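You operate a simulated robot arm through the tools that you are given. There is no shell and no other tool. Be economical: measure what you need, move in short steps, check, and stop when the job is done.

The job below is to be done with a simulated robot arm. You get a single attempt, and the scene is never put back.

TASK
Swap the cone on the brown winder for the orange one and wind the black spool full.
Fine: the new cone stands on the cream bench, the old one goes on its middle; the full spool goes in the small red bin.

It is judged by the outcome, as a careful person would: the job done as asked, and still so three seconds after it is handed in. It fails if anything else is knocked over, pushed out of place, dropped, spilled or broken.

THE ROBOT
A 6-joint arm with a two-finger parallel gripper, fixed in place. Base frame: the origin is at the foot of the arm, x ahead of it, y to its left, z up; the work surface is at about z = 0.799. Lengths are in m, angles in degrees, forces in N, time in s.
With the tool pointing down near the work surface it reaches from about 0.26 to 0.68 m from the base axis. Its first joint turns from -66.0 to 66.0 degrees. Payload 2.9 kg.
Tool frame: the origin (TCP) lies between the finger pads and is the grasp point; the fingertips stand 0.03 m ahead of it; z points along the fingers, y is the line along which they close. Largest opening 0.11 m; finger width 0.02, thickness 0.01; the body of the gripper, 0.048 by 0.112 m, starts 0.055 m behind the TCP.
Orientation is that of the tool frame in the base frame, as a unit quaternion [w, x, y, z]. With the fingers straight down and closing along the base's y, the tool's x points along the base's -x, its y along +y and its z along -z.

THE INTERFACE
- The arm moves only by the tool apply_moves. Its argument "moves" is one flat list of numbers, 7 for each row, row after row: the shift along the base's x, y, z in mm, then the turn, a rotation vector about the base's x, y, z in degrees, then the finger opening in mm, from 0 to 110. In form: [tx, ty, tz, rx, ry, rz, grip, tx, ty, tz, rx, ry, rz, grip, ...]. A call has 1 to 10 rows; each row shifts and turns the commanded pose from where the row before left it. Rows are played at 5 a second. More than 0.05 m and 8.6 degrees between two rows, or a gripper value outside its range, and nothing of the call is played. A pose out of reach is approached as far as the arm can. The call stops where the force on the tool passes 90 N (or 10 N more than at its start, if that is more) or the arm is blocked; 0.2 s more then pass. Each finger travels about 0.108 m/s and halts on what it meets, pressing with about 38 N; the grip force reading is that of the motor and also rises with nothing between the fingers. The clock runs only during rows and for 0.2 s after the last one: add rows that do not move to give the fingers time. The reply holds the time, the measured pose of the TCP, the force on the tool along the base axes, the opening and the grip force, in the units named above and with some noise.
- Cameras (640 x 400 px; columns grow to the right, rows downward): "scene" is fixed at [0.0689, 0.4235, 1.4003]; the picture's right is [-0.83, -0.55, 0.00], its down [-0.24, 0.36, -0.90] and it looks along [0.50, -0.75, -0.44] (base axes); focal length 359 px, centre (320, 200). "wrist" rides on the gripper at [-0.036, 0, -0.057] in the tool frame; the picture's right is [0.00, -1.00, 0.00], its down [0.97, 0.00, -0.24] and it looks along [0.24, 0.00, 0.97] (tool axes); focal length 218 px, centre (320, 200). There is no depth. A picture from a camera that has moved, and an enlarged one, comes with that camera's place and axes in the base frame and with its lens.
- get_image(camera): a new picture of that camera. The clock stands still meanwhile.
- enlarge(camera, box): a new picture of the part [left, top, right, bottom] of that camera's present view, enlarged. The clock stands still meanwhile.
- sign_off(): hands the job in; it is judged then, once.

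Work in short steps. Places have to be worked out from the pictures, the camera data and where the tool is seen: move nearer, look again, correct. Check each grasp and each placing, and mend what went wrong. You have 120 turns and 64 pictures in all, those below and enlarged ones among them. Open the gripper and draw the arm clear of the work before you hand the job in, unless the task says otherwise; then end with one line.

The tools are called after "Emit:" by a JSON object that holds its "op" and its "data". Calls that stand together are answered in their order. apply_moves: Moves the arm, as the interface text tells. Its arguments: {"type":"object","properties":{"moves":{"type":"array","items":{"type":"number"}}},"required":["moves"]} The other tools are called the same way: get_image (camera) takes a picture; enlarge (camera, box) takes an enlarged picture of a part of a camera's view; sign_off () hands the job in.

At the start:

```text
t: 0.0
ee_pos: [0.4813, -0.0631, 1.0939]
orientation: [0.0, 0.0, 1.0, -0.001]
force: [0.0, -0.8, 0.1]
gripper_width: 0.1101
grasp_force: 0.0
```

scene: 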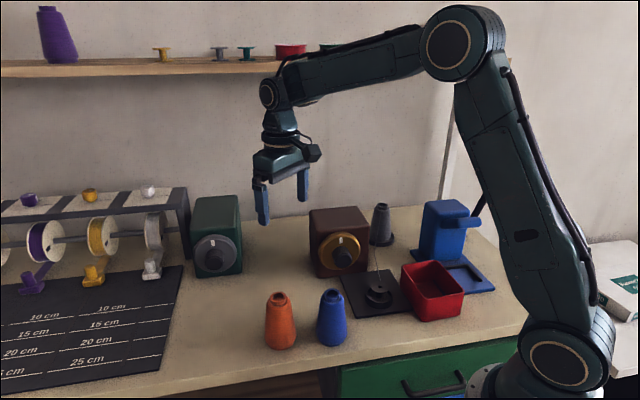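
wrist: 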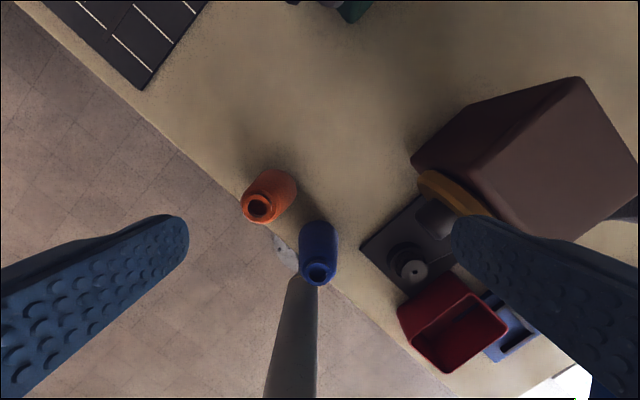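

I start by looking closely at the winder area and the rest of the bench.

Emit:
{"op": "enlarge", "data": {"camera": "scene", "box": [300, 180, 500, 330]}}

Emit:
{"op": "enlarge", "data": {"camera": "scene", "box": [0, 160, 300, 360]}}

Emit:
{"op": "enlarge", "data": {"camera": "wrist", "box": [340, 60, 640, 400]}}

```text
2.67 times, centred on (400, 255) of scene
camera zoom: at [0.0689, 0.4235, 1.4003], right [-0.83, -0.55, 0.0], down [-0.24, 0.36, -0.9], along [0.5, -0.75, -0.44], focal length 956 px, centre (107, 53)
```

zoom: 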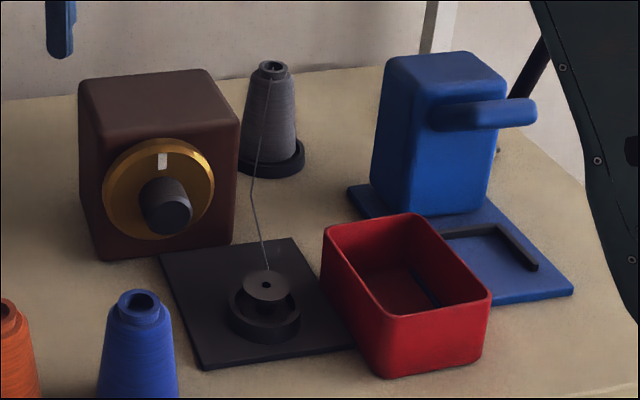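

```text
2.00 times, centred on (150, 260) of scene
camera zoom: at [0.0689, 0.4235, 1.4003], right [-0.83, -0.55, 0.0], down [-0.24, 0.36, -0.9], along [0.5, -0.75, -0.44], focal length 717 px, centre (660, 80)
```

zoom: 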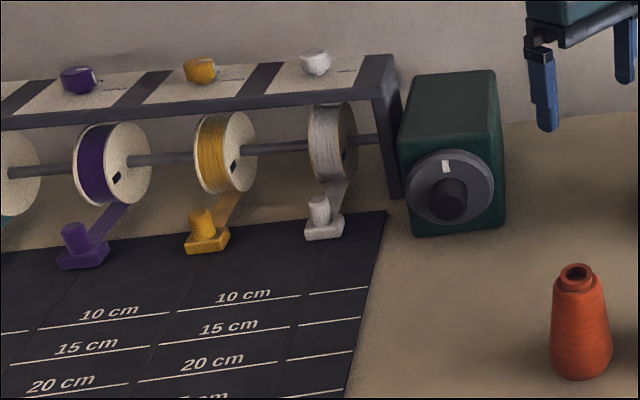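

```text
1.18 times, centred on (490, 230) of wrist
camera zoom: at [0.5173, -0.064, 1.1517], right [0.0, -1.0, 0.0], down [-0.97, 0.0, 0.24], along [-0.24, 0.0, -0.97], focal length 257 px, centre (120, 165)
```

zoom: 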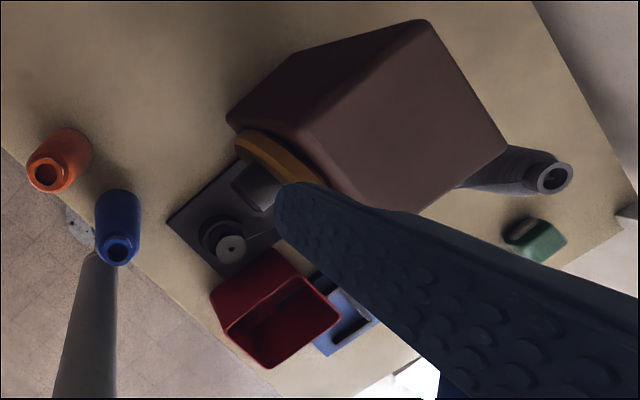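

Scene: grey cone on a stand behind the winder with thread to the spool; dial with a grey knob. I check the shelf and the dial more closely.

Emit:
{"op": "enlarge", "data": {"camera": "scene", "box": [310, 200, 420, 310]}}

Emit:
{"op": "enlarge", "data": {"camera": "scene", "box": [20, 0, 360, 100]}}

```text
3.64 times, centred on (365, 255) of scene
camera zoom: at [0.0689, 0.4235, 1.4003], right [-0.83, -0.55, 0.0], down [-0.24, 0.36, -0.9], along [0.5, -0.75, -0.44], focal length 1304 px, centre (156, 0)
```

zoom: 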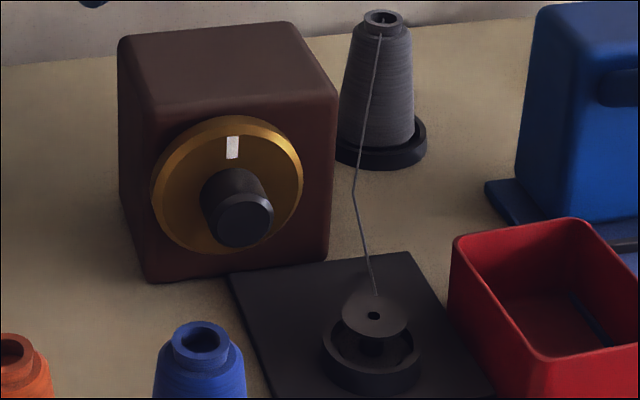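

```text
1.88 times, centred on (190, 50) of scene
camera zoom: at [0.0689, 0.4235, 1.4003], right [-0.83, -0.55, 0.0], down [-0.24, 0.36, -0.9], along [0.5, -0.75, -0.44], focal length 675 px, centre (565, 482)
```

zoom: 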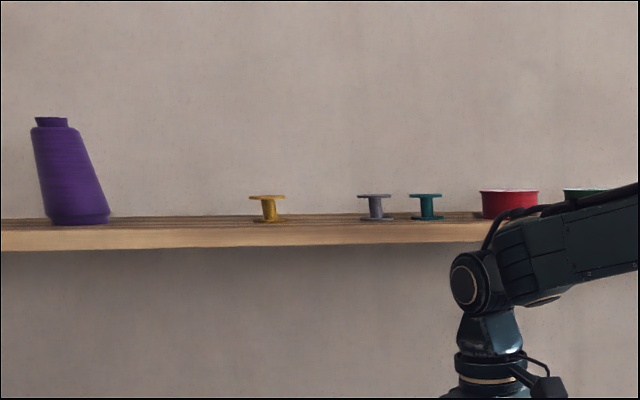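

I judge the bench front edge runs at about 45° in the base frame. To find the bench's middle I need its far left end, so I tilt the wrist camera to look that way.

Emit:
{"op": "apply_moves", "data": {"moves": [0, 0, 0, 5.5, -5.8, 0, 110, 0, 0, 0, 5.5, -5.8, 0, 110, 0, 0, 0, 5.5, -5.8, 0, 110, 0, 0, 0, 5.5, -5.8, 0, 110, 0, 0, 0, 5.5, -5.8, 0, 110, 0, 0, 0, 0, 0, 0, 110, 0, 0, 0, 0, 0, 0, 110]}}

Emit:
{"op": "get_image", "data": {"camera": "wrist"}}

```text
t: 1.6
ee_pos: [0.4799, -0.0633, 1.0927]
orientation: [0.248, 0.0, 0.94, 0.235]
force: [0.1, 0.1, 0.7]
gripper_width: 0.1102
grasp_force: 0.1
```

```text
56 pictures are left
camera wrist: at [0.486, -0.093, 1.1553], right [0.12, -0.89, -0.44], down [-0.96, 0.01, -0.27], along [0.24, 0.46, -0.86], focal length 218 px, centre (320, 200)
```

wrist: 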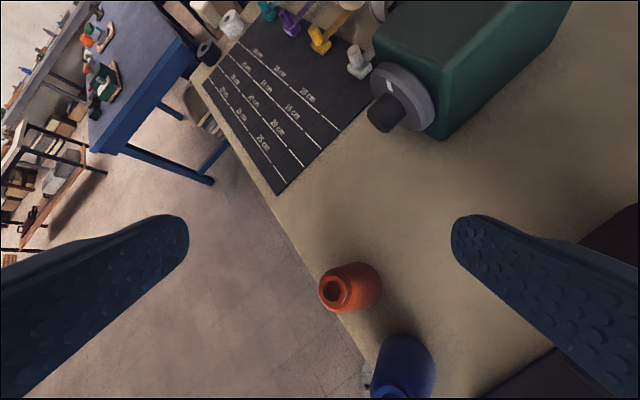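

The bench spans roughly u −0.36…1.26 along its length. Its exact middle is by the green winder's front, so the free space beside it, around (0.60,−0.10), is the target. Now I return upright and go above the grey cone to look.

Emit:
{"op": "apply_moves", "data": {"moves": [0, 0, 0, -5.5, 5.8, 0, 110, 0, 0, 0, -5.5, 5.8, 0, 110, 0, 0, 10, -5.5, 5.8, 0, 110, 0, 0, 10, -5.5, 5.8, 0, 110, 0, 0, 10, -5.5, 5.8, 0, 110, 0, -45, 0, 0, 0, 0, 110, 0, -45, 0, 0, 0, 0, 110, 0, -45, 0, 0, 0, 0, 110, 0, -45, 0, 0, 0, 0, 110, 0, -45, 0, 0, 0, 0, 110]}}

Emit:
{"op": "apply_moves", "data": {"moves": [-15, -40, 0, 0, 0, 0, 110, -15, -40, 0, 0, 0, 0, 110, -15, -30, 0, 0, 0, 0, 110, 0, 0, 0, 0, 0, 0, 110, 0, 0, 0, 0, 0, 0, 110]}}

Emit:
{"op": "get_image", "data": {"camera": "wrist"}}

Emit:
{"op": "get_image", "data": {"camera": "scene"}}

```text
t: 3.8
ee_pos: [0.4787, -0.2867, 1.1198]
orientation: [0.0, 0.0, 1.0, -0.001]
force: [-0.2, 0.1, -0.4]
gripper_width: 0.1099
grasp_force: 0.1
```

```text
t: 5.0
ee_pos: [0.4355, -0.3976, 1.1219]
orientation: [0.0, 0.0, 1.0, 0.0]
force: [0.2, 0.0, -0.3]
gripper_width: 0.11
grasp_force: 0.1
```

```text
55 pictures are left
camera wrist: at [0.4732, -0.3982, 1.1794], right [0.0, -1.0, 0.0], down [-0.97, 0.0, 0.24], along [-0.24, 0.0, -0.97], focal length 218 px, centre (320, 200)
```

wrist: 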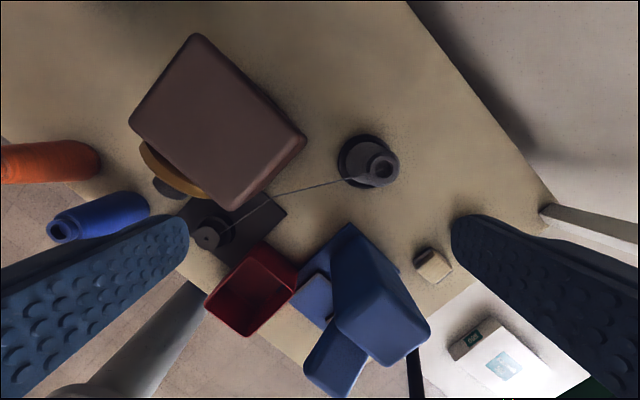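

```text
54 pictures are left
```

scene: 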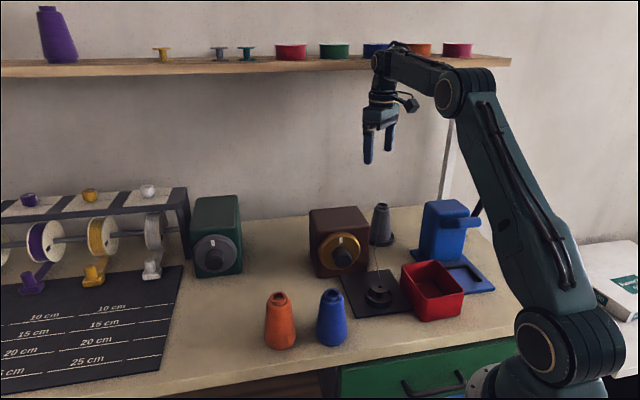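

The grey cone is at about (0.448,−0.471), top z≈0.915, and the two views agree. I yaw the tool 45° so the fingers close along the bench's depth, clear of the winder box, and come above the cone.

Emit:
{"op": "apply_moves", "data": {"moves": [3, -18, 0, 0, 0, 7.5, 110, 3, -18, 0, 0, 0, 7.5, 110, 3, -18, 0, 0, 0, 7.5, 110, 3, -18, 0, 0, 0, 7.5, 110, 0, 0, -25, 0, 0, 7.5, 110, 0, 0, -25, 0, 0, 7.5, 110, 0, 0, -30, 0, 0, 0, 110, 0, 0, 0, 0, 0, 0, 110, 0, 0, 0, 0, 0, 0, 110]}}

Emit:
{"op": "get_image", "data": {"camera": "wrist"}}

```text
t: 7.0
ee_pos: [0.4252, -0.4499, 1.0308]
orientation: [0.0, -0.383, 0.924, 0.0]
force: [0.9, -0.4, 0.1]
gripper_width: 0.11
grasp_force: 0.1
out of reach, approached as far as the arm can: row 3, 4
```

```text
53 pictures are left
camera wrist: at [0.4514, -0.4251, 1.0888], right [0.71, -0.71, 0.0], down [-0.69, -0.69, 0.24], along [-0.17, -0.17, -0.97], focal length 218 px, centre (320, 200)
```

wrist: 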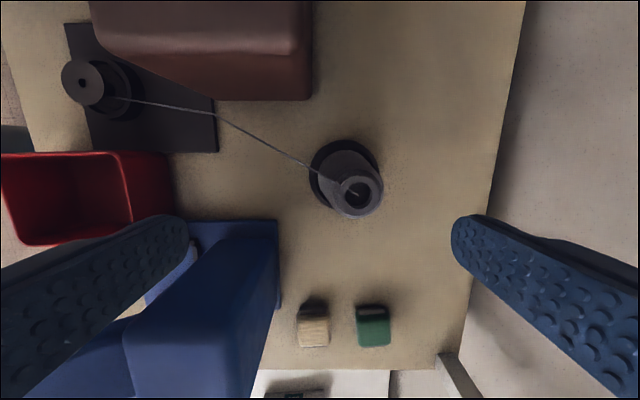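

The cone centre is confirmed at (0.447,−0.472). I move over it at a lower height, keeping the fingertips above its top, and look.

Emit:
{"op": "apply_moves", "data": {"moves": [0, 0, -30, 0, 0, 0, 110, 0, 0, -20, 0, 0, 0, 110, 11, -11, 0, 0, 0, 0, 110, 11, -11, 0, 0, 0, 0, 110, 0, 0, 0, 0, 0, 0, 110, 0, 0, 0, 0, 0, 0, 110]}}

Emit:
{"op": "get_image", "data": {"camera": "wrist"}}

```text
t: 8.4
ee_pos: [0.4489, -0.4706, 0.982]
orientation: [0.0, -0.383, 0.924, 0.001]
force: [-0.7, 0.0, -0.1]
gripper_width: 0.1101
grasp_force: 0.0
```

```text
52 pictures are left
camera wrist: at [0.4758, -0.4454, 1.0397], right [0.71, -0.71, 0.0], down [-0.69, -0.69, 0.24], along [-0.17, -0.17, -0.97], focal length 218 px, centre (320, 200)
```

wrist: 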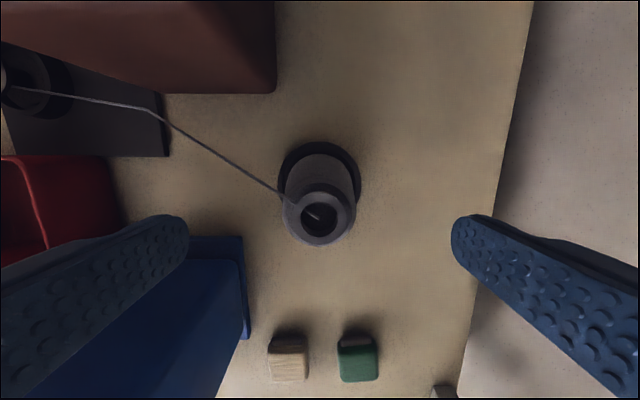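

Well centred. I descend to about z=0.892 and close.

Emit:
{"op": "apply_moves", "data": {"moves": [-1, -1, -30, 0, 0, 0, 110, 0, 0, -30, 0, 0, 0, 110, 0, 0, -30, 0, 0, 0, 110, 0, 0, 0, 0, 0, 0, 80, 0, 0, 0, 0, 0, 0, 60, 0, 0, 0, 0, 0, 0, 40, 0, 0, 0, 0, 0, 0, 30, 0, 0, 0, 0, 0, 0, 30]}}

Emit:
{"op": "get_image", "data": {"camera": "wrist"}}

```text
t: 10.2
ee_pos: [0.4455, -0.4708, 0.8931]
orientation: [0.0, -0.382, 0.924, 0.001]
force: [0.2, 0.0, -0.2]
gripper_width: 0.0543
grasp_force: 38.1
```

```text
51 pictures are left
camera wrist: at [0.4728, -0.4456, 0.9512], right [0.71, -0.71, 0.0], down [-0.69, -0.69, 0.24], along [-0.17, -0.17, -0.97], focal length 218 px, centre (320, 200)
```

wrist: 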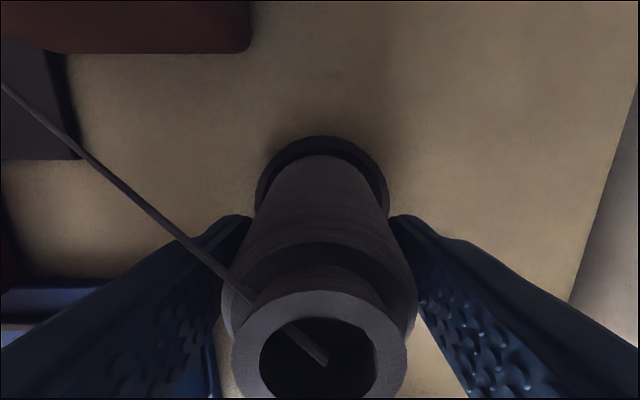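

The cone is gripped at 54 mm wide. I lift gently straight up.

Emit:
{"op": "apply_moves", "data": {"moves": [0, 0, 10, 0, 0, 0, 30, 0, 0, 20, 0, 0, 0, 30, 0, 0, 25, 0, 0, 0, 30, 0, 0, 25, 0, 0, 0, 30, 0, 0, 0, 0, 0, 0, 30]}}

Emit:
{"op": "get_image", "data": {"camera": "scene"}}

Emit:
{"op": "get_image", "data": {"camera": "wrist"}}

```text
t: 11.4
ee_pos: [0.4494, -0.4714, 0.9728]
orientation: [0.001, -0.382, 0.924, 0.001]
force: [-0.1, -0.9, -0.8]
gripper_width: 0.0543
grasp_force: 37.8
```

```text
50 pictures are left
```

scene: 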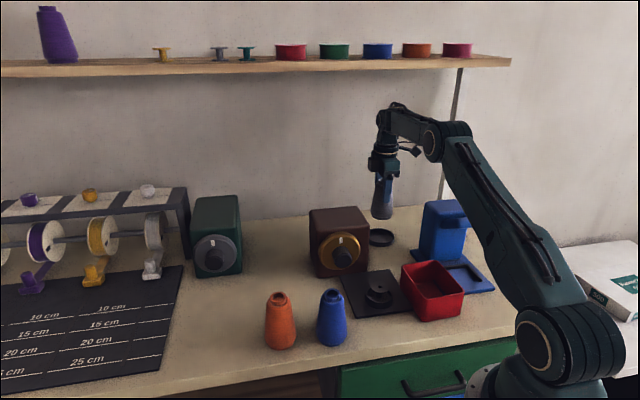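

```text
49 pictures are left
camera wrist: at [0.4749, -0.4472, 1.0299], right [0.71, -0.71, 0.0], down [-0.69, -0.69, 0.24], along [-0.17, -0.17, -0.97], focal length 218 px, centre (320, 200)
```

wrist: 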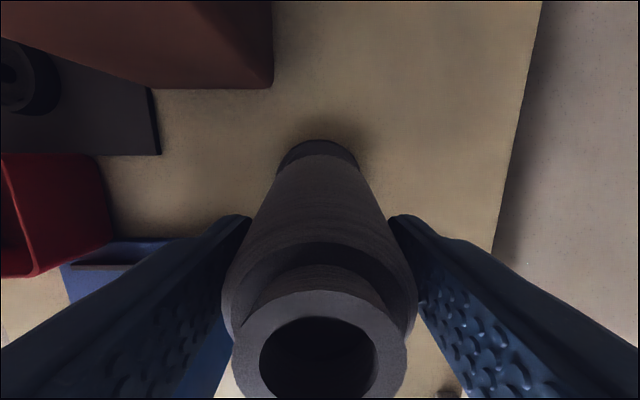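

Lifted cleanly, and the thread is gone. I raise over the winder and swing to the middle of the bench.

Emit:
{"op": "apply_moves", "data": {"moves": [-10, 10, 30, 0, 0, 0, 30, -10, 10, 40, 0, 0, 0, 30, 0, 0, 30, 0, 0, 0, 30, 17, 41, 0, 0, 0, 0, 30, 17, 41, 0, 0, 0, 0, 30, 17, 41, 0, 0, 0, 0, 30, 17, 41, 0, 0, 0, 0, 30, 17, 41, 0, 0, 0, 0, 30, 17, 41, 0, 0, 0, 0, 30, 17, 41, 0, 0, 0, 0, 30]}}

Emit:
{"op": "apply_moves", "data": {"moves": [12, 30, 0, 0, 0, 0, 30, 0, 0, -40, 0, 0, 0, 30, 0, 0, -40, 0, 0, 0, 30, 0, 0, 0, 0, 0, 0, 30, 0, 0, 0, 0, 0, 0, 30]}}

Emit:
{"op": "get_image", "data": {"camera": "scene"}}

Emit:
{"op": "get_image", "data": {"camera": "wrist"}}

```text
t: 13.6
ee_pos: [0.5467, -0.1629, 1.0727]
orientation: [0.0, -0.382, 0.924, 0.0]
force: [-0.3, -0.2, 0.0]
gripper_width: 0.0542
grasp_force: 37.6
```

```text
t: 14.8
ee_pos: [0.5593, -0.1389, 0.9889]
orientation: [0.0, -0.383, 0.924, 0.0]
force: [0.0, -0.5, -0.6]
gripper_width: 0.0539
grasp_force: 38.0
```

```text
48 pictures are left
```

scene: 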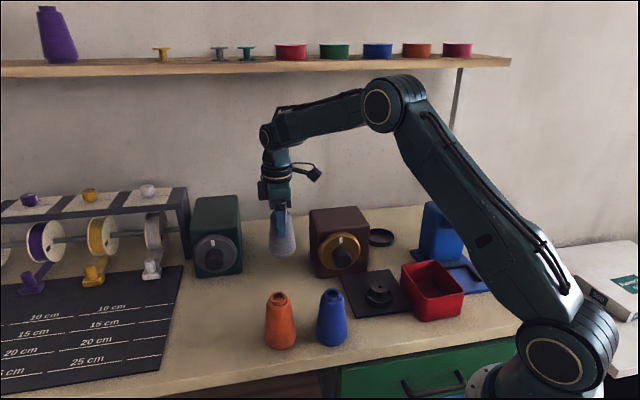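

```text
47 pictures are left
camera wrist: at [0.5852, -0.1128, 1.0479], right [0.71, -0.71, 0.0], down [-0.69, -0.69, 0.24], along [-0.17, -0.17, -0.97], focal length 218 px, centre (320, 200)
```

wrist: 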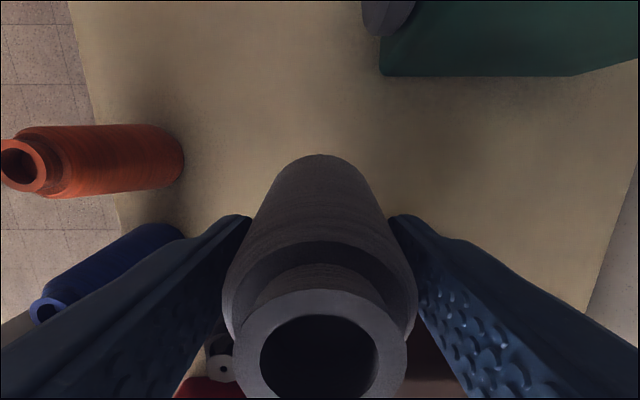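

The green winder's corner is at about (0.68,−0.11), so I take (0.58,−0.105) as the middle spot. I lower most of the way, then slowly to contact.

Emit:
{"op": "apply_moves", "data": {"moves": [10, 17, 0, 0, 0, 0, 30, 11, 17, -20, 0, 0, 0, 30, 0, 0, -30, 0, 0, 0, 30, 0, 0, -30, 0, 0, 0, 30, 0, 0, -8, 0, 0, 0, 30, 0, 0, 0, 0, 0, 0, 30, 0, 0, 0, 0, 0, 0, 30]}}

Emit:
{"op": "apply_moves", "data": {"moves": [0, 0, -3, 0, 0, 0, 30, 0, 0, 0, 0, 0, 0, 30, 0, 0, -3, 0, 0, 0, 30, 0, 0, 0, 0, 0, 0, 30]}}

Emit:
{"op": "get_image", "data": {"camera": "scene"}}

```text
t: 16.4
ee_pos: [0.5776, -0.0994, 0.9038]
orientation: [0.0, -0.383, 0.924, 0.0]
force: [0.5, -0.4, -0.9]
gripper_width: 0.0538
grasp_force: 38.1
```

```text
t: 17.4
ee_pos: [0.5787, -0.0999, 0.8978]
orientation: [0.0, -0.383, 0.924, 0.001]
force: [-0.2, 0.6, -1.0]
gripper_width: 0.0538
grasp_force: 37.7
```

```text
46 pictures are left
```

scene: 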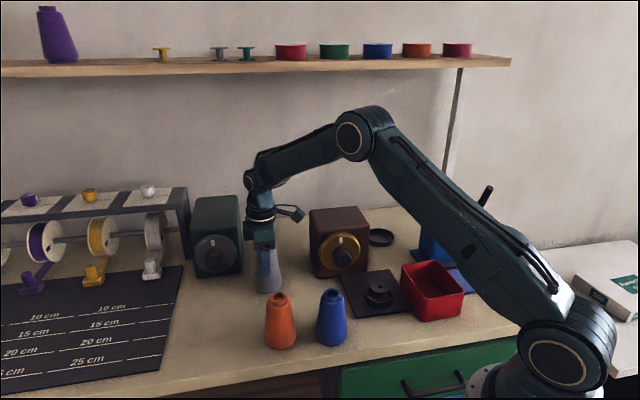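

Not touching yet; I continue down in small steps and watch the force.

Emit:
{"op": "apply_moves", "data": {"moves": [0, 0, -3, 0, 0, 0, 30, 0, 0, 0, 0, 0, 0, 30]}}

Emit:
{"op": "apply_moves", "data": {"moves": [0, 0, -3, 0, 0, 0, 30, 0, 0, 0, 0, 0, 0, 30]}}

Emit:
{"op": "apply_moves", "data": {"moves": [0, 0, -2, 0, 0, 0, 30, 0, 0, 0, 0, 0, 0, 30]}}

```text
t: 18.0
ee_pos: [0.5793, -0.1009, 0.8949]
orientation: [0.0, -0.383, 0.924, 0.0]
force: [-0.3, 0.5, -0.3]
gripper_width: 0.0543
grasp_force: 38.0
```

```text
t: 18.6
ee_pos: [0.5795, -0.1035, 0.8927]
orientation: [0.0, -0.383, 0.924, 0.0]
force: [0.3, 0.9, -0.9]
gripper_width: 0.0538
grasp_force: 37.5
```

```text
t: 19.2
ee_pos: [0.5807, -0.1024, 0.8899]
orientation: [-0.001, -0.383, 0.924, 0.0]
force: [0.3, 0.6, -0.6]
gripper_width: 0.054
grasp_force: 38.3
```

Emit:
{"op": "apply_moves", "data": {"moves": [0, 0, -2, 0, 0, 0, 30, 0, 0, 0, 0, 0, 0, 30]}}

Emit:
{"op": "apply_moves", "data": {"moves": [0, 0, -2, 0, 0, 0, 30, 0, 0, 0, 0, 0, 0, 30]}}

Emit:
{"op": "enlarge", "data": {"camera": "scene", "box": [210, 200, 330, 320]}}

```text
t: 19.8
ee_pos: [0.5794, -0.1017, 0.8905]
orientation: [0.001, -0.382, 0.924, -0.001]
force: [-1.8, -1.6, 18.5]
gripper_width: 0.054
grasp_force: 38.0
```

```text
t: 20.4
ee_pos: [0.5794, -0.1008, 0.8898]
orientation: [0.003, -0.383, 0.924, -0.001]
force: [-5.5, 1.8, 37.2]
gripper_width: 0.054
grasp_force: 37.8
```

```text
3.33 times, centred on (270, 260) of scene
camera zoom: at [0.0681, 0.4237, 1.4003], right [-0.83, -0.55, 0.0], down [-0.24, 0.36, -0.9], along [0.5, -0.75, -0.44], focal length 1195 px, centre (487, 0)
```

zoom: 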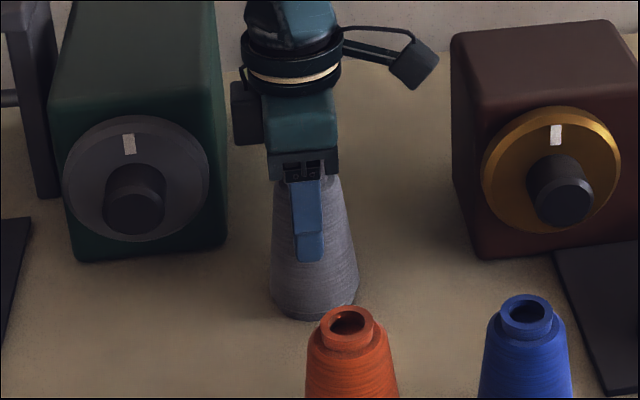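

Contact with the bench. I relieve the pressure, open slowly and rise.

Emit:
{"op": "apply_moves", "data": {"moves": [0, 0, 4, 0, 0, 0, 30, 0, 0, 0, 0, 0, 0, 58, 0, 0, 0, 0, 0, 0, 66, 0, 0, 0, 0, 0, 0, 80, 0, 0, 0, 0, 0, 0, 95, 0, 0, 20, 0, 0, 0, 95, 0, 0, 40, 0, 0, 0, 95, 0, 0, 40, 0, 0, 0, 95, 0, 0, 40, 0, 0, 0, 95, 0, 0, 0, 0, 0, 0, 95]}}

Emit:
{"op": "get_image", "data": {"camera": "wrist"}}

Emit:
{"op": "get_image", "data": {"camera": "scene"}}

```text
t: 22.6
ee_pos: [0.5777, -0.0992, 1.0292]
orientation: [0.001, -0.383, 0.924, 0.0]
force: [0.4, 0.4, -0.1]
gripper_width: 0.0949
grasp_force: 0.1
```

```text
44 pictures are left
camera wrist: at [0.6037, -0.0746, 1.0873], right [0.71, -0.71, 0.0], down [-0.69, -0.69, 0.24], along [-0.17, -0.17, -0.97], focal length 218 px, centre (320, 200)
```

wrist: 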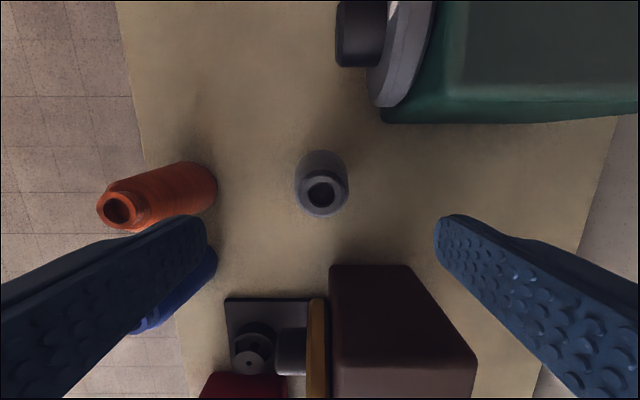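

```text
43 pictures are left
```

scene: 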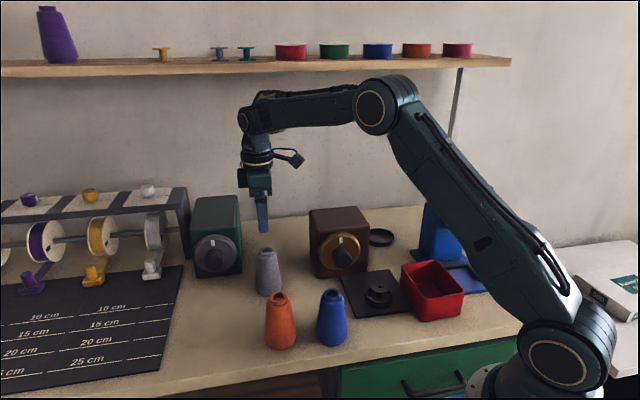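

The grey cone stands upright at the middle. Next, over the orange cone.

Emit:
{"op": "apply_moves", "data": {"moves": [-33, 26, 0, 0, 0, 0, 95, -33, 27, 0, 0, 0, 0, 95, -33, 27, 0, 0, 0, 0, 95, -32, 26, -20, 0, 0, 0, 110, 0, 0, -25, 0, 0, 0, 110, 0, 0, 0, 0, 0, 0, 110, 0, 0, 0, 0, 0, 0, 110]}}

Emit:
{"op": "get_image", "data": {"camera": "wrist"}}

```text
t: 24.2
ee_pos: [0.4495, 0.0059, 0.9872]
orientation: [0.0, -0.383, 0.924, 0.0]
force: [-0.3, -0.2, 0.3]
gripper_width: 0.1102
grasp_force: 0.1
```

```text
42 pictures are left
camera wrist: at [0.4761, 0.0304, 1.0449], right [0.71, -0.71, 0.0], down [-0.69, -0.69, 0.24], along [-0.17, -0.17, -0.97], focal length 218 px, centre (320, 200)
```

wrist: 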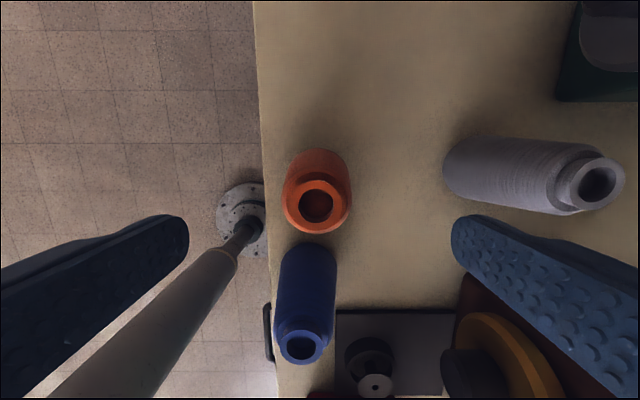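

Well centred on the orange cone; I descend and grip.

Emit:
{"op": "apply_moves", "data": {"moves": [0, 1, -30, 0, 0, 0, 110, 0, 0, -30, 0, 0, 0, 110, 0, 0, -34, 0, 0, 0, 110, 0, 0, 0, 0, 0, 0, 80, 0, 0, 0, 0, 0, 0, 60, 0, 0, 0, 0, 0, 0, 40, 0, 0, 0, 0, 0, 0, 30, 0, 0, 0, 0, 0, 0, 30]}}

Emit:
{"op": "apply_moves", "data": {"moves": [0, 0, 10, 0, 0, 0, 30, 0, 0, 30, 0, 0, 0, 30, 0, 0, 40, 0, 0, 0, 30, 0, 0, 40, 0, 0, 0, 30, 0, 0, 40, 0, 0, 0, 30, 0, 0, 30, 0, 0, 0, 30, 0, 0, 0, 0, 0, 0, 30]}}

Emit:
{"op": "get_image", "data": {"camera": "scene"}}

```text
t: 26.0
ee_pos: [0.4474, 0.0073, 0.8914]
orientation: [-0.001, -0.382, 0.924, 0.0]
force: [0.1, -0.1, 0.3]
gripper_width: 0.0539
grasp_force: 37.6
```

```text
t: 27.6
ee_pos: [0.4484, 0.0034, 1.0802]
orientation: [0.001, -0.383, 0.924, 0.0]
force: [-0.8, 0.8, -1.0]
gripper_width: 0.0537
grasp_force: 37.9
```

```text
41 pictures are left
```

scene: 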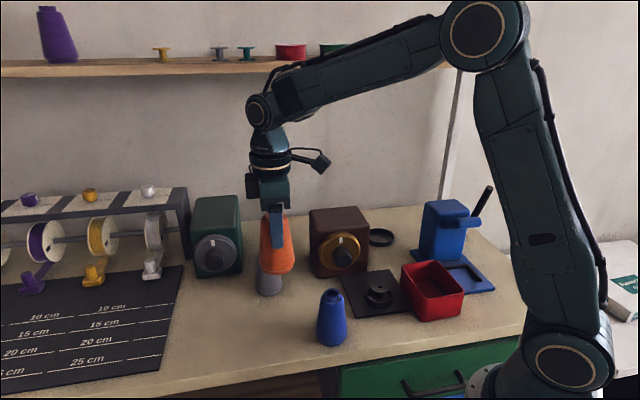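

Orange cone held. I carry it over the winder towards the stand.

Emit:
{"op": "apply_moves", "data": {"moves": [-2, -45, 0, 0, 0, 0, 30, -2, -45, 0, 0, 0, 0, 30, -2, -45, 0, 0, 0, 0, 30, -2, -45, 0, 0, 0, 0, 30, -2, -45, 0, 0, 0, 0, 30, -2, -45, 0, 0, 0, 0, 30, -2, -45, 0, 0, 0, 0, 30, -2, -45, 0, 0, 0, 0, 30, -2, -45, 0, 0, 0, 0, 30, 0, -45, 0, 0, 0, 0, 30]}}

Emit:
{"op": "apply_moves", "data": {"moves": [0, 0, -20, 0, 0, 0, 30, 5, -6, -30, 0, 0, 0, 30, 10, -15, -25, 0, 0, 0, 30, 0, 0, 0, 0, 0, 0, 30, 0, 0, 0, 0, 0, 0, 30]}}

Emit:
{"op": "get_image", "data": {"camera": "wrist"}}

Emit:
{"op": "enlarge", "data": {"camera": "scene", "box": [310, 150, 440, 280]}}

```text
t: 29.8
ee_pos: [0.4319, -0.4443, 1.0816]
orientation: [0.0, -0.383, 0.924, 0.001]
force: [0.2, 0.5, -0.7]
gripper_width: 0.0535
grasp_force: 38.5
```

```text
t: 31.0
ee_pos: [0.4466, -0.4656, 1.0079]
orientation: [0.0, -0.383, 0.924, -0.001]
force: [-1.2, 1.1, -0.6]
gripper_width: 0.0534
grasp_force: 38.3
```

```text
40 pictures are left
camera wrist: at [0.4719, -0.4402, 1.0654], right [0.71, -0.71, 0.0], down [-0.69, -0.69, 0.24], along [-0.17, -0.17, -0.97], focal length 218 px, centre (320, 200)
```

wrist: 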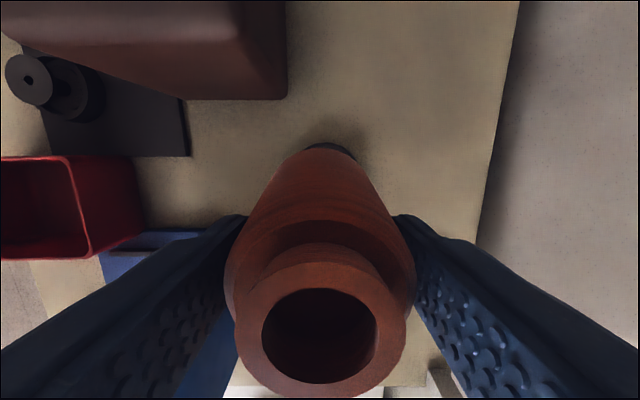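

```text
3.08 times, centred on (375, 215) of scene
camera zoom: at [0.0689, 0.4235, 1.4003], right [-0.83, -0.55, 0.0], down [-0.24, 0.36, -0.9], along [0.5, -0.75, -0.44], focal length 1103 px, centre (151, 154)
```

zoom: 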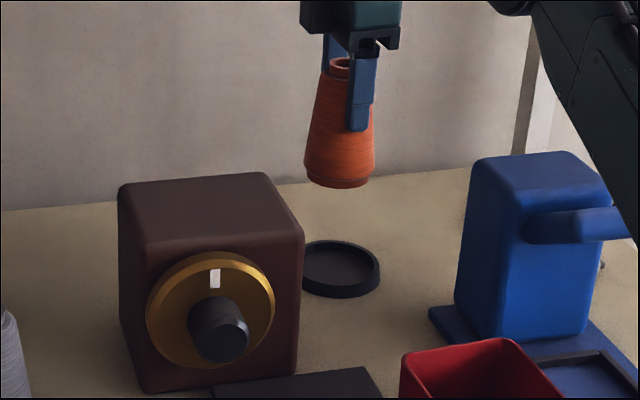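

The stand is a shallow dish. Comparing the grip pictures, the orange cone sits about 4–5 mm further toward +u in the fingers than the grey one did, so I aim the TCP at about (0.4427,−0.4736) and lower to just above the dish.

Emit:
{"op": "apply_moves", "data": {"moves": [-4, -8, -20, 0, 0, 0, 30, 0, 0, -30, 0, 0, 0, 30, 0, 0, -30, 0, 0, 0, 30, 0, 0, -14, 0, 0, 0, 30, 0, 0, 0, 0, 0, 0, 30, 0, 0, 0, 0, 0, 0, 30]}}

Emit:
{"op": "get_image", "data": {"camera": "wrist"}}

Emit:
{"op": "enlarge", "data": {"camera": "scene", "box": [350, 190, 410, 260]}}

```text
t: 32.4
ee_pos: [0.4417, -0.4711, 0.9126]
orientation: [0.0, -0.383, 0.924, 0.0]
force: [0.8, 0.0, -1.5]
gripper_width: 0.0536
grasp_force: 38.4
```

```text
38 pictures are left
camera wrist: at [0.468, -0.447, 0.9702], right [0.71, -0.71, 0.0], down [-0.69, -0.69, 0.24], along [-0.17, -0.17, -0.97], focal length 218 px, centre (320, 200)
```

wrist: 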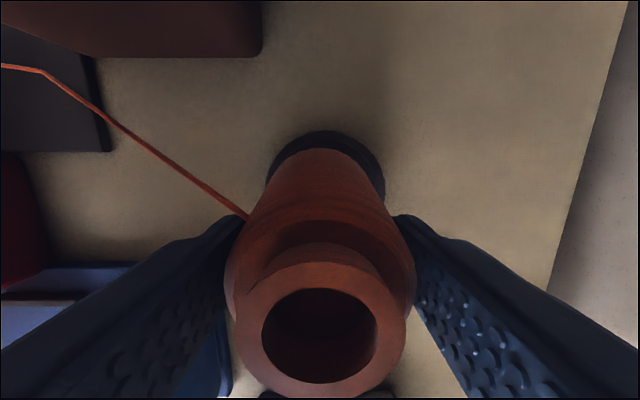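

```text
5.71 times, centred on (380, 225) of scene
camera zoom: at [0.0689, 0.4235, 1.4003], right [-0.83, -0.55, 0.0], down [-0.24, 0.36, -0.9], along [0.5, -0.75, -0.44], focal length 2049 px, centre (-23, 57)
```

zoom: 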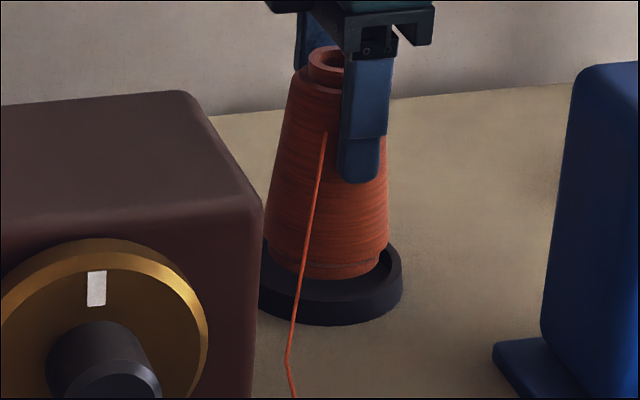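

The dish appears about 4 mm to the right of the tool's centre line. I shift (+2.5,−2.5) mm and lower gently.

Emit:
{"op": "apply_moves", "data": {"moves": [2.5, -2.5, 0, 0, 0, 0, 30, 0, 0, -6, 0, 0, 0, 30, 0, 0, -4, 0, 0, 0, 30, 0, 0, 0, 0, 0, 0, 30]}}

Emit:
{"op": "apply_moves", "data": {"moves": [0, 0, -3, 0, 0, 0, 30, 0, 0, 0, 0, 0, 0, 30]}}

Emit:
{"op": "get_image", "data": {"camera": "wrist"}}

Emit:
{"op": "enlarge", "data": {"camera": "scene", "box": [350, 190, 410, 260]}}

```text
t: 33.4
ee_pos: [0.4444, -0.4769, 0.9017]
orientation: [0.001, -0.382, 0.924, 0.0]
force: [0.1, -0.1, -1.2]
gripper_width: 0.0539
grasp_force: 37.9
```

```text
t: 34.0
ee_pos: [0.4447, -0.4755, 0.8975]
orientation: [0.0, -0.382, 0.924, 0.0]
force: [0.0, 0.1, -1.4]
gripper_width: 0.0537
grasp_force: 38.3
```

```text
36 pictures are left
camera wrist: at [0.4706, -0.4506, 0.9565], right [0.71, -0.71, 0.0], down [-0.69, -0.69, 0.24], along [-0.17, -0.17, -0.97], focal length 218 px, centre (320, 200)
```

wrist: 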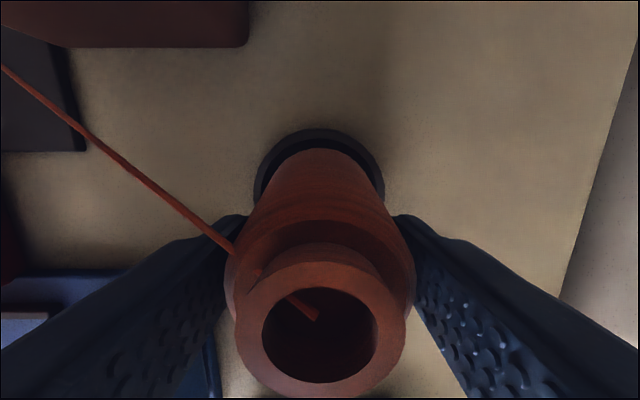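

```text
5.71 times, centred on (380, 225) of scene
camera zoom: at [0.0689, 0.4235, 1.4003], right [-0.83, -0.55, 0.0], down [-0.24, 0.36, -0.9], along [0.5, -0.75, -0.44], focal length 2049 px, centre (-23, 57)
```

zoom: 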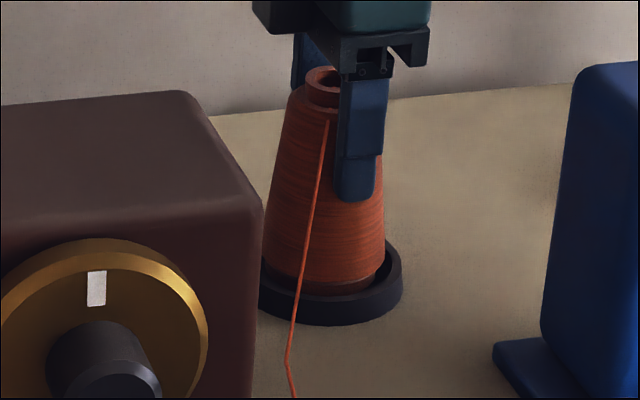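

Centred in the dish; lower to contact.

Emit:
{"op": "apply_moves", "data": {"moves": [0, 0, -2.5, 0, 0, 0, 30, 0, 0, 0, 0, 0, 0, 30]}}

Emit:
{"op": "apply_moves", "data": {"moves": [0, 0, -2, 0, 0, 0, 30, 0, 0, 0, 0, 0, 0, 30]}}

```text
t: 34.6
ee_pos: [0.4451, -0.4752, 0.8968]
orientation: [0.0, -0.383, 0.924, 0.0]
force: [-1.4, 1.1, -1.2]
gripper_width: 0.0534
grasp_force: 37.7
```

```text
t: 35.2
ee_pos: [0.4435, -0.476, 0.8956]
orientation: [0.0, -0.383, 0.924, 0.0]
force: [-0.6, 1.7, 4.9]
gripper_width: 0.0536
grasp_force: 38.1
```

Emit:
{"op": "apply_moves", "data": {"moves": [0, 0, -1.5, 0, 0, 0, 30, 0, 0, 0, 0, 0, 0, 30]}}

Emit:
{"op": "enlarge", "data": {"camera": "scene", "box": [350, 190, 410, 260]}}

```text
t: 35.8
ee_pos: [0.4459, -0.4756, 0.8954]
orientation: [0.001, -0.384, 0.923, -0.001]
force: [-3.7, 2.5, 16.7]
gripper_width: 0.0537
grasp_force: 38.4
```

```text
5.71 times, centred on (380, 225) of scene
camera zoom: at [0.0686, 0.4239, 1.4002], right [-0.83, -0.55, 0.0], down [-0.24, 0.36, -0.9], along [0.5, -0.75, -0.44], focal length 2049 px, centre (-23, 57)
```

zoom: 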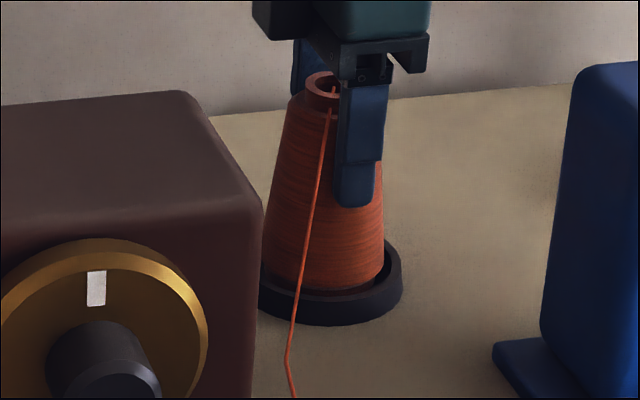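

Seated inside the dish by the reading and picture. I release and rise.

Emit:
{"op": "apply_moves", "data": {"moves": [0, 0, 2, 0, 0, 0, 30, 0, 0, 0, 0, 0, 0, 58, 0, 0, 0, 0, 0, 0, 66, 0, 0, 0, 0, 0, 0, 80, 0, 0, 0, 0, 0, 0, 95, 0, 0, 20, 0, 0, 0, 95, 0, 0, 40, 0, 0, 0, 95, -5, 5, 40, 0, 0, 0, 95, -10, 10, 30, 0, 0, 0, 95, 0, 0, 0, 0, 0, 0, 95]}}

Emit:
{"op": "enlarge", "data": {"camera": "scene", "box": [300, 180, 460, 320]}}

Emit:
{"op": "get_image", "data": {"camera": "wrist"}}

```text
t: 38.0
ee_pos: [0.4314, -0.4608, 1.0249]
orientation: [0.0, -0.383, 0.924, 0.0]
force: [0.8, 1.0, 0.5]
gripper_width: 0.0949
grasp_force: 0.1
```

```text
2.86 times, centred on (380, 250) of scene
camera zoom: at [0.0689, 0.4236, 1.4003], right [-0.83, -0.55, 0.0], down [-0.24, 0.36, -0.9], along [0.5, -0.75, -0.44], focal length 1024 px, centre (149, 57)
```

zoom: 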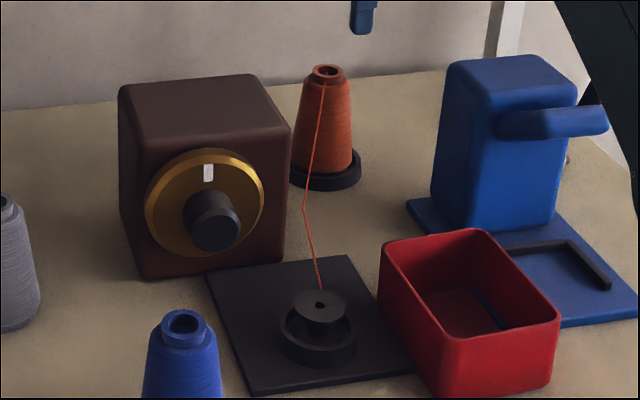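

```text
32 pictures are left
camera wrist: at [0.4577, -0.4348, 1.0824], right [0.71, -0.71, 0.0], down [-0.69, -0.69, 0.24], along [-0.17, -0.17, -0.97], focal length 218 px, centre (320, 200)
```

wrist: 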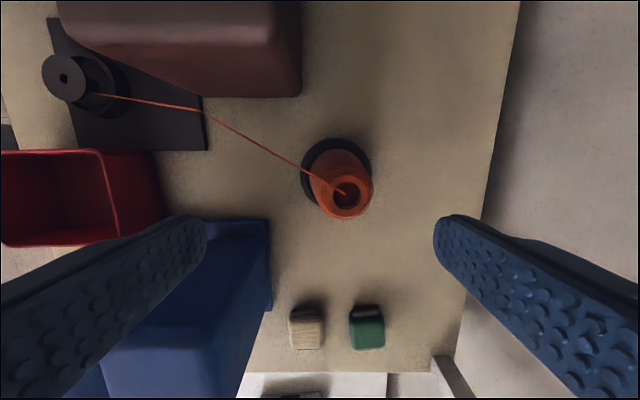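

The cone swap looks good: the orange one is seated and threaded. Next is the dial knob: I put its axis at about z 0.90, tip near (0.415,−0.193), pointing out along (−0.7,+0.7). I'll go above it and yaw 90° so the fingers straddle the knob and the camera stays on the free side.

Emit:
{"op": "apply_moves", "data": {"moves": [-1, 22, 2, 0, 0, 8, 95, -1, 22, 2, 0, 0, 8, 95, -1, 22, 2, 0, 0, 8, 95, -1, 22, 2, 0, 0, 8, 95, -1, 22, 2, 0, 0, 8, 95, -1, 22, 2, 0, 0, 8, 95, -1, 22, 0, 0, 0, 8, 95, -1, 22, 0, 0, 0, 8, 95, -1, 22, 0, 0, 0, 8, 95, -1, 22, 0, 0, 0, 8, 95]}}

Emit:
{"op": "apply_moves", "data": {"moves": [0, 22, 0, 0, 0, 8, 95, 0, 18, 0, 0, 0, 2, 95, 0, 0, 0, 0, 0, 0, 95, 0, 0, 0, 0, 0, 0, 95]}}

Emit:
{"op": "get_image", "data": {"camera": "wrist"}}

```text
t: 40.2
ee_pos: [0.4218, -0.2411, 1.0341]
orientation: [-0.001, 0.888, -0.46, 0.0]
force: [0.2, 0.3, 0.6]
gripper_width: 0.095
grasp_force: 0.1
```

```text
t: 41.2
ee_pos: [0.4199, -0.2019, 1.0348]
orientation: [0.0, 0.924, -0.383, 0.0]
force: [-1.5, -0.2, 0.2]
gripper_width: 0.0949
grasp_force: 0.1
```

```text
31 pictures are left
camera wrist: at [0.3955, -0.1769, 1.0929], right [0.71, 0.71, 0.0], down [0.69, -0.69, 0.24], along [0.17, -0.17, -0.97], focal length 218 px, centre (320, 200)
```

wrist: 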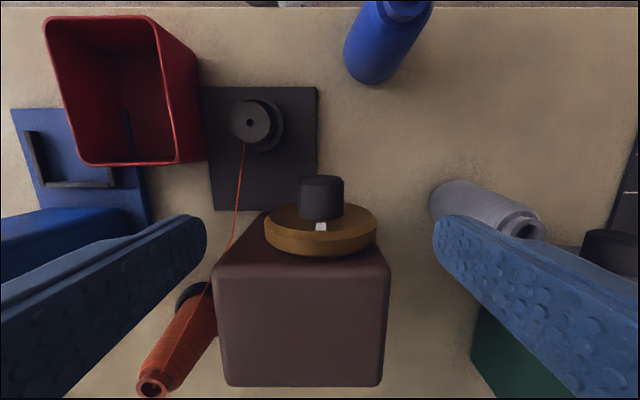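

The knob is centred under the tool: axis at u≈0.155, n from 0.428 to 0.465, diameter ≈41 mm. I back off 3 mm from the dial, descend to the axis height and grip.

Emit:
{"op": "apply_moves", "data": {"moves": [-2, 2, -40, 0, 0, 0, 95, 0, 0, -40, 0, 0, 0, 95, 0, 0, -30, 0, 0, 0, 80, 0, 0, -25, 0, 0, 0, 70, 0, 0, 0, 0, 0, 0, 60, 0, 0, 0, 0, 0, 0, 50, 0, 0, 0, 0, 0, 0, 40, 0, 0, 0, 0, 0, 0, 30, 0, 0, 0, 0, 0, 0, 30]}}

Emit:
{"op": "get_image", "data": {"camera": "scene"}}

```text
t: 43.2
ee_pos: [0.4173, -0.1977, 0.8998]
orientation: [-0.001, 0.925, -0.381, 0.001]
force: [13.9, 13.6, -6.9]
gripper_width: 0.0434
grasp_force: 45.2
```

```text
30 pictures are left
```

scene: 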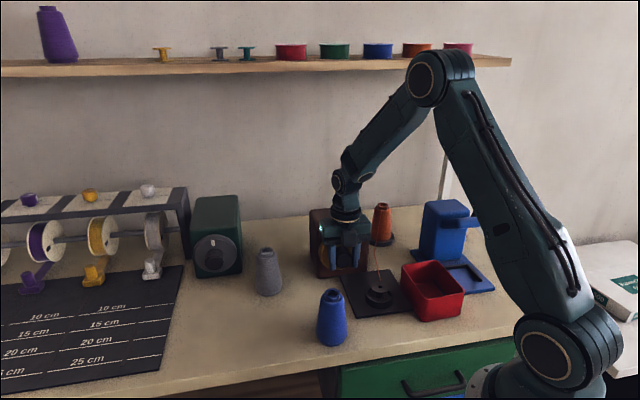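

Gripped at 43 mm, with a slight sideways load, so I nudge 1 mm. Then I turn about the knob axis clockwise (as seen from the front) by about 38° and look.

Emit:
{"op": "apply_moves", "data": {"moves": [1, 1, 0, 0, 0, 0, 30, 0, 0, 0, 0, 0, 0, 30, 0, 0, 0, 4, -4, 0, 30, 0, 0, 0, 4, -4, 0, 30, 0, 0, 0, 4, -4, 0, 30, 0, 0, 0, 0, 0, 0, 30]}}

Emit:
{"op": "apply_moves", "data": {"moves": [0, 0, 0, 4, -4, 0, 30, 0, 0, 0, 4, -4, 0, 30, 0, 0, 0, 4, -4, 0, 30, 0, 0, 0, 4, -4, 0, 30, 0, 0, 0, 0, 0, 0, 30]}}

Emit:
{"op": "enlarge", "data": {"camera": "scene", "box": [300, 180, 460, 320]}}

```text
t: 44.6
ee_pos: [0.4156, -0.1998, 0.9015]
orientation: [-0.133, 0.912, -0.383, 0.053]
force: [-14.1, -21.2, -17.6]
gripper_width: 0.0436
grasp_force: 45.1
```

```text
t: 45.8
ee_pos: [0.4138, -0.202, 0.8994]
orientation: [-0.307, 0.87, -0.366, 0.126]
force: [-40.2, -23.4, -15.6]
gripper_width: 0.0435
grasp_force: 44.6
```

```text
2.86 times, centred on (380, 250) of scene
camera zoom: at [0.0681, 0.4228, 1.4006], right [-0.83, -0.55, 0.0], down [-0.24, 0.36, -0.9], along [0.5, -0.75, -0.44], focal length 1024 px, centre (149, 57)
```

zoom: 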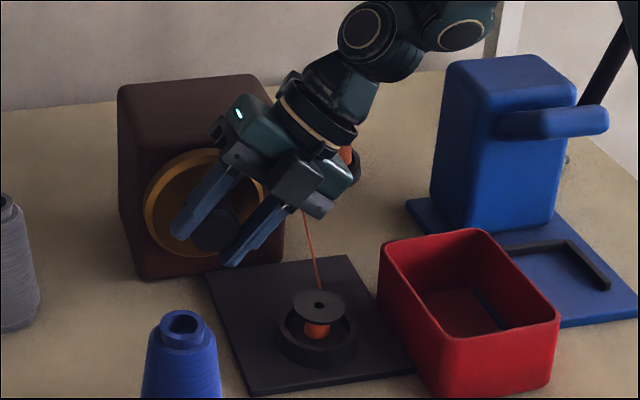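

It works: orange thread is building on the spool. The side load suggests the knob axis is about 10 mm lower than my TCP, so I lower by that and read the force.

Emit:
{"op": "apply_moves", "data": {"moves": [0, 0, -5, 0, 0, 0, 30, 0, 0, -5, 0, 0, 0, 30, 0, 0, 0, 0, 0, 0, 30]}}

```text
t: 46.6
ee_pos: [0.4165, -0.1991, 0.8924]
orientation: [-0.31, 0.87, -0.361, 0.131]
force: [-34.3, -5.8, 3.1]
gripper_width: 0.0444
grasp_force: 14.3
```

Emit:
{"op": "apply_moves", "data": {"moves": [0, 0, 0, 4, -4, 0, 30, 0, 0, 0, 4, -4, 0, 30, 0, 0, 0, 4, -4, 0, 30, 0, 0, 0, 0, 0, 0, 30]}}

Emit:
{"op": "enlarge", "data": {"camera": "scene", "box": [320, 190, 420, 320]}}

```text
t: 47.6
ee_pos: [0.4197, -0.1991, 0.8907]
orientation: [-0.437, 0.813, -0.339, 0.183]
force: [12.2, -18.5, -7.0]
gripper_width: 0.0435
grasp_force: 44.3
```

```text
3.08 times, centred on (370, 255) of scene
camera zoom: at [0.0693, 0.423, 1.4005], right [-0.83, -0.55, 0.0], down [-0.24, 0.36, -0.9], along [0.5, -0.75, -0.44], focal length 1103 px, centre (166, 31)
```

zoom: 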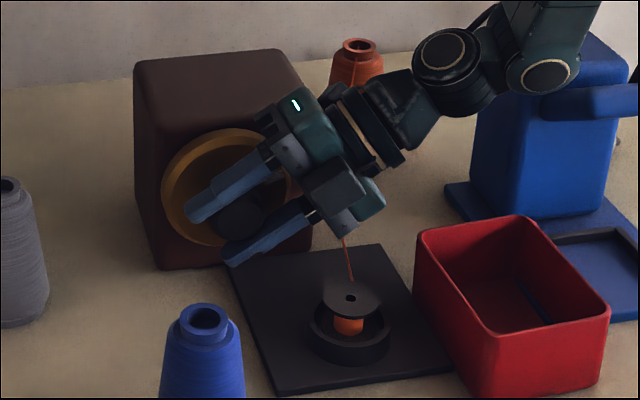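

Thread is building up. I'll ratchet: open, swing back about 103°, regrip, and turn clockwise again.

Emit:
{"op": "apply_moves", "data": {"moves": [0, 0, 0, 0, 0, 0, 50, 0, 0, 0, 0, 0, 0, 64, 0, 0, 0, 0, 0, 0, 64, 0, 0, 0, -5.6, 5.6, 0, 64, 0, 0, 0, -5.6, 5.6, 0, 64, 0, 0, 0, -5.6, 5.6, 0, 64, 0, 0, 0, -5.6, 5.6, 0, 64, 0, 0, 0, -5.6, 5.6, 0, 64, 0, 0, 0, -5.6, 5.6, 0, 64, 0, 0, 0, -5.6, 5.6, 0, 64]}}

Emit:
{"op": "apply_moves", "data": {"moves": [0, 0, 0, -5.6, 5.6, 0, 64, 0, 0, 0, -5.6, 5.6, 0, 64, 0, 0, 0, -5.6, 5.6, 0, 64, 0, 0, 0, -5.6, 5.6, 0, 64, 0, 0, 0, -5.6, 5.6, 0, 64, 0, 0, 0, -5.6, 5.6, 0, 64, 0, 0, 0, 0, 0, 0, 64, 0, 0, 0, 0, 0, 0, 64]}}

Emit:
{"op": "enlarge", "data": {"camera": "scene", "box": [250, 170, 420, 320]}}

```text
t: 49.8
ee_pos: [0.4193, -0.1985, 0.8921]
orientation: [-0.008, 0.924, -0.383, 0.004]
force: [0.6, 0.6, 1.1]
gripper_width: 0.064
grasp_force: 0.1
```

```text
t: 51.6
ee_pos: [0.3758, -0.1649, 0.8636]
orientation: [0.364, 0.849, -0.352, -0.149]
force: [0.0, -0.5, 0.7]
gripper_width: 0.0639
grasp_force: 0.0
out of reach, approached as far as the arm can: row 4, 5, 6
```

```text
2.67 times, centred on (335, 245) of scene
camera zoom: at [0.0689, 0.4236, 1.4003], right [-0.83, -0.55, 0.0], down [-0.24, 0.36, -0.9], along [0.5, -0.75, -0.44], focal length 956 px, centre (280, 80)
```

zoom: 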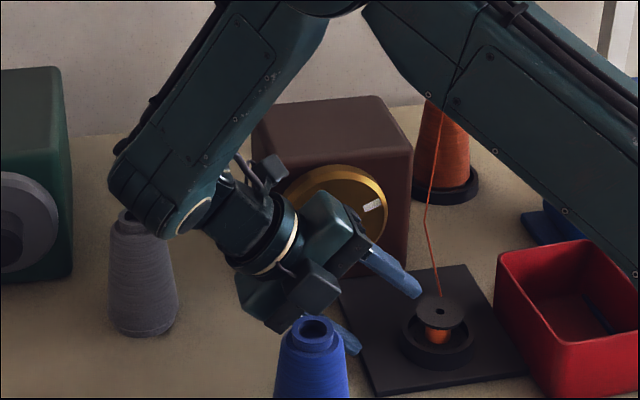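

The swing to that side ran out of reach and drew the tool back; nothing was touched (no force, cones in place). I rotate back part of the way in front of the knob first, then look before going in.

Emit:
{"op": "apply_moves", "data": {"moves": [0, 0, 9, 5.6, -5.6, 0, 64, 0, 0, 9, 5.6, -5.6, 0, 64, 0, 0, 9, 5.6, -5.6, 0, 64, 0, 0, 0, 0, 0, 0, 64, 0, 0, 0, 0, 0, 0, 64]}}

Emit:
{"op": "get_image", "data": {"camera": "wrist"}}

```text
t: 52.8
ee_pos: [0.3746, -0.1651, 0.8902]
orientation: [0.181, 0.906, -0.375, -0.075]
force: [-0.1, 0.5, 0.0]
gripper_width: 0.0641
grasp_force: 0.1
```

```text
26 pictures are left
camera wrist: at [0.3658, -0.1238, 0.9434], right [0.65, 0.65, -0.38], down [0.75, -0.62, 0.22], along [-0.09, -0.43, -0.9], focal length 218 px, centre (320, 200)
```

wrist: 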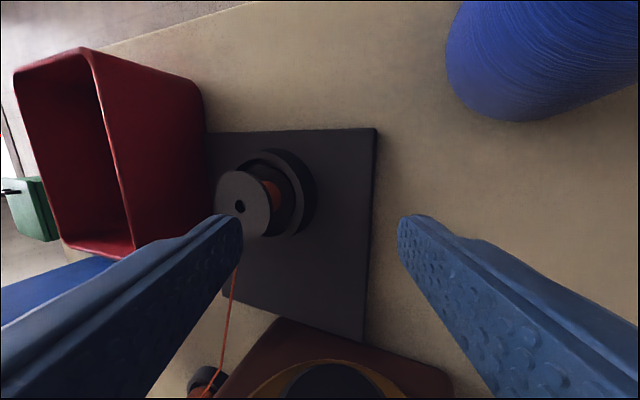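

Tilt is now −22°. I go straight in along the knob axis, regrip and check the load.

Emit:
{"op": "apply_moves", "data": {"moves": [5.5, 5.5, 0, 0, 0, 0, 64, 13, -13, 0, 0, 0, 0, 64, 13, -13, 0, 0, 0, 0, 64, 12, -12, 0, 0, 0, 0, 64, 0, 0, 0, 0, 0, 0, 64, 0, 0, 0, 0, 0, 0, 50, 0, 0, 0, 0, 0, 0, 40, 0, 0, 0, 0, 0, 0, 30, 0, 0, 0, 0, 0, 0, 30]}}

```text
t: 54.8
ee_pos: [0.4168, -0.2003, 0.8904]
orientation: [0.181, 0.905, -0.377, -0.075]
force: [-12.9, -16.9, 12.9]
gripper_width: 0.0437
grasp_force: 45.3
```

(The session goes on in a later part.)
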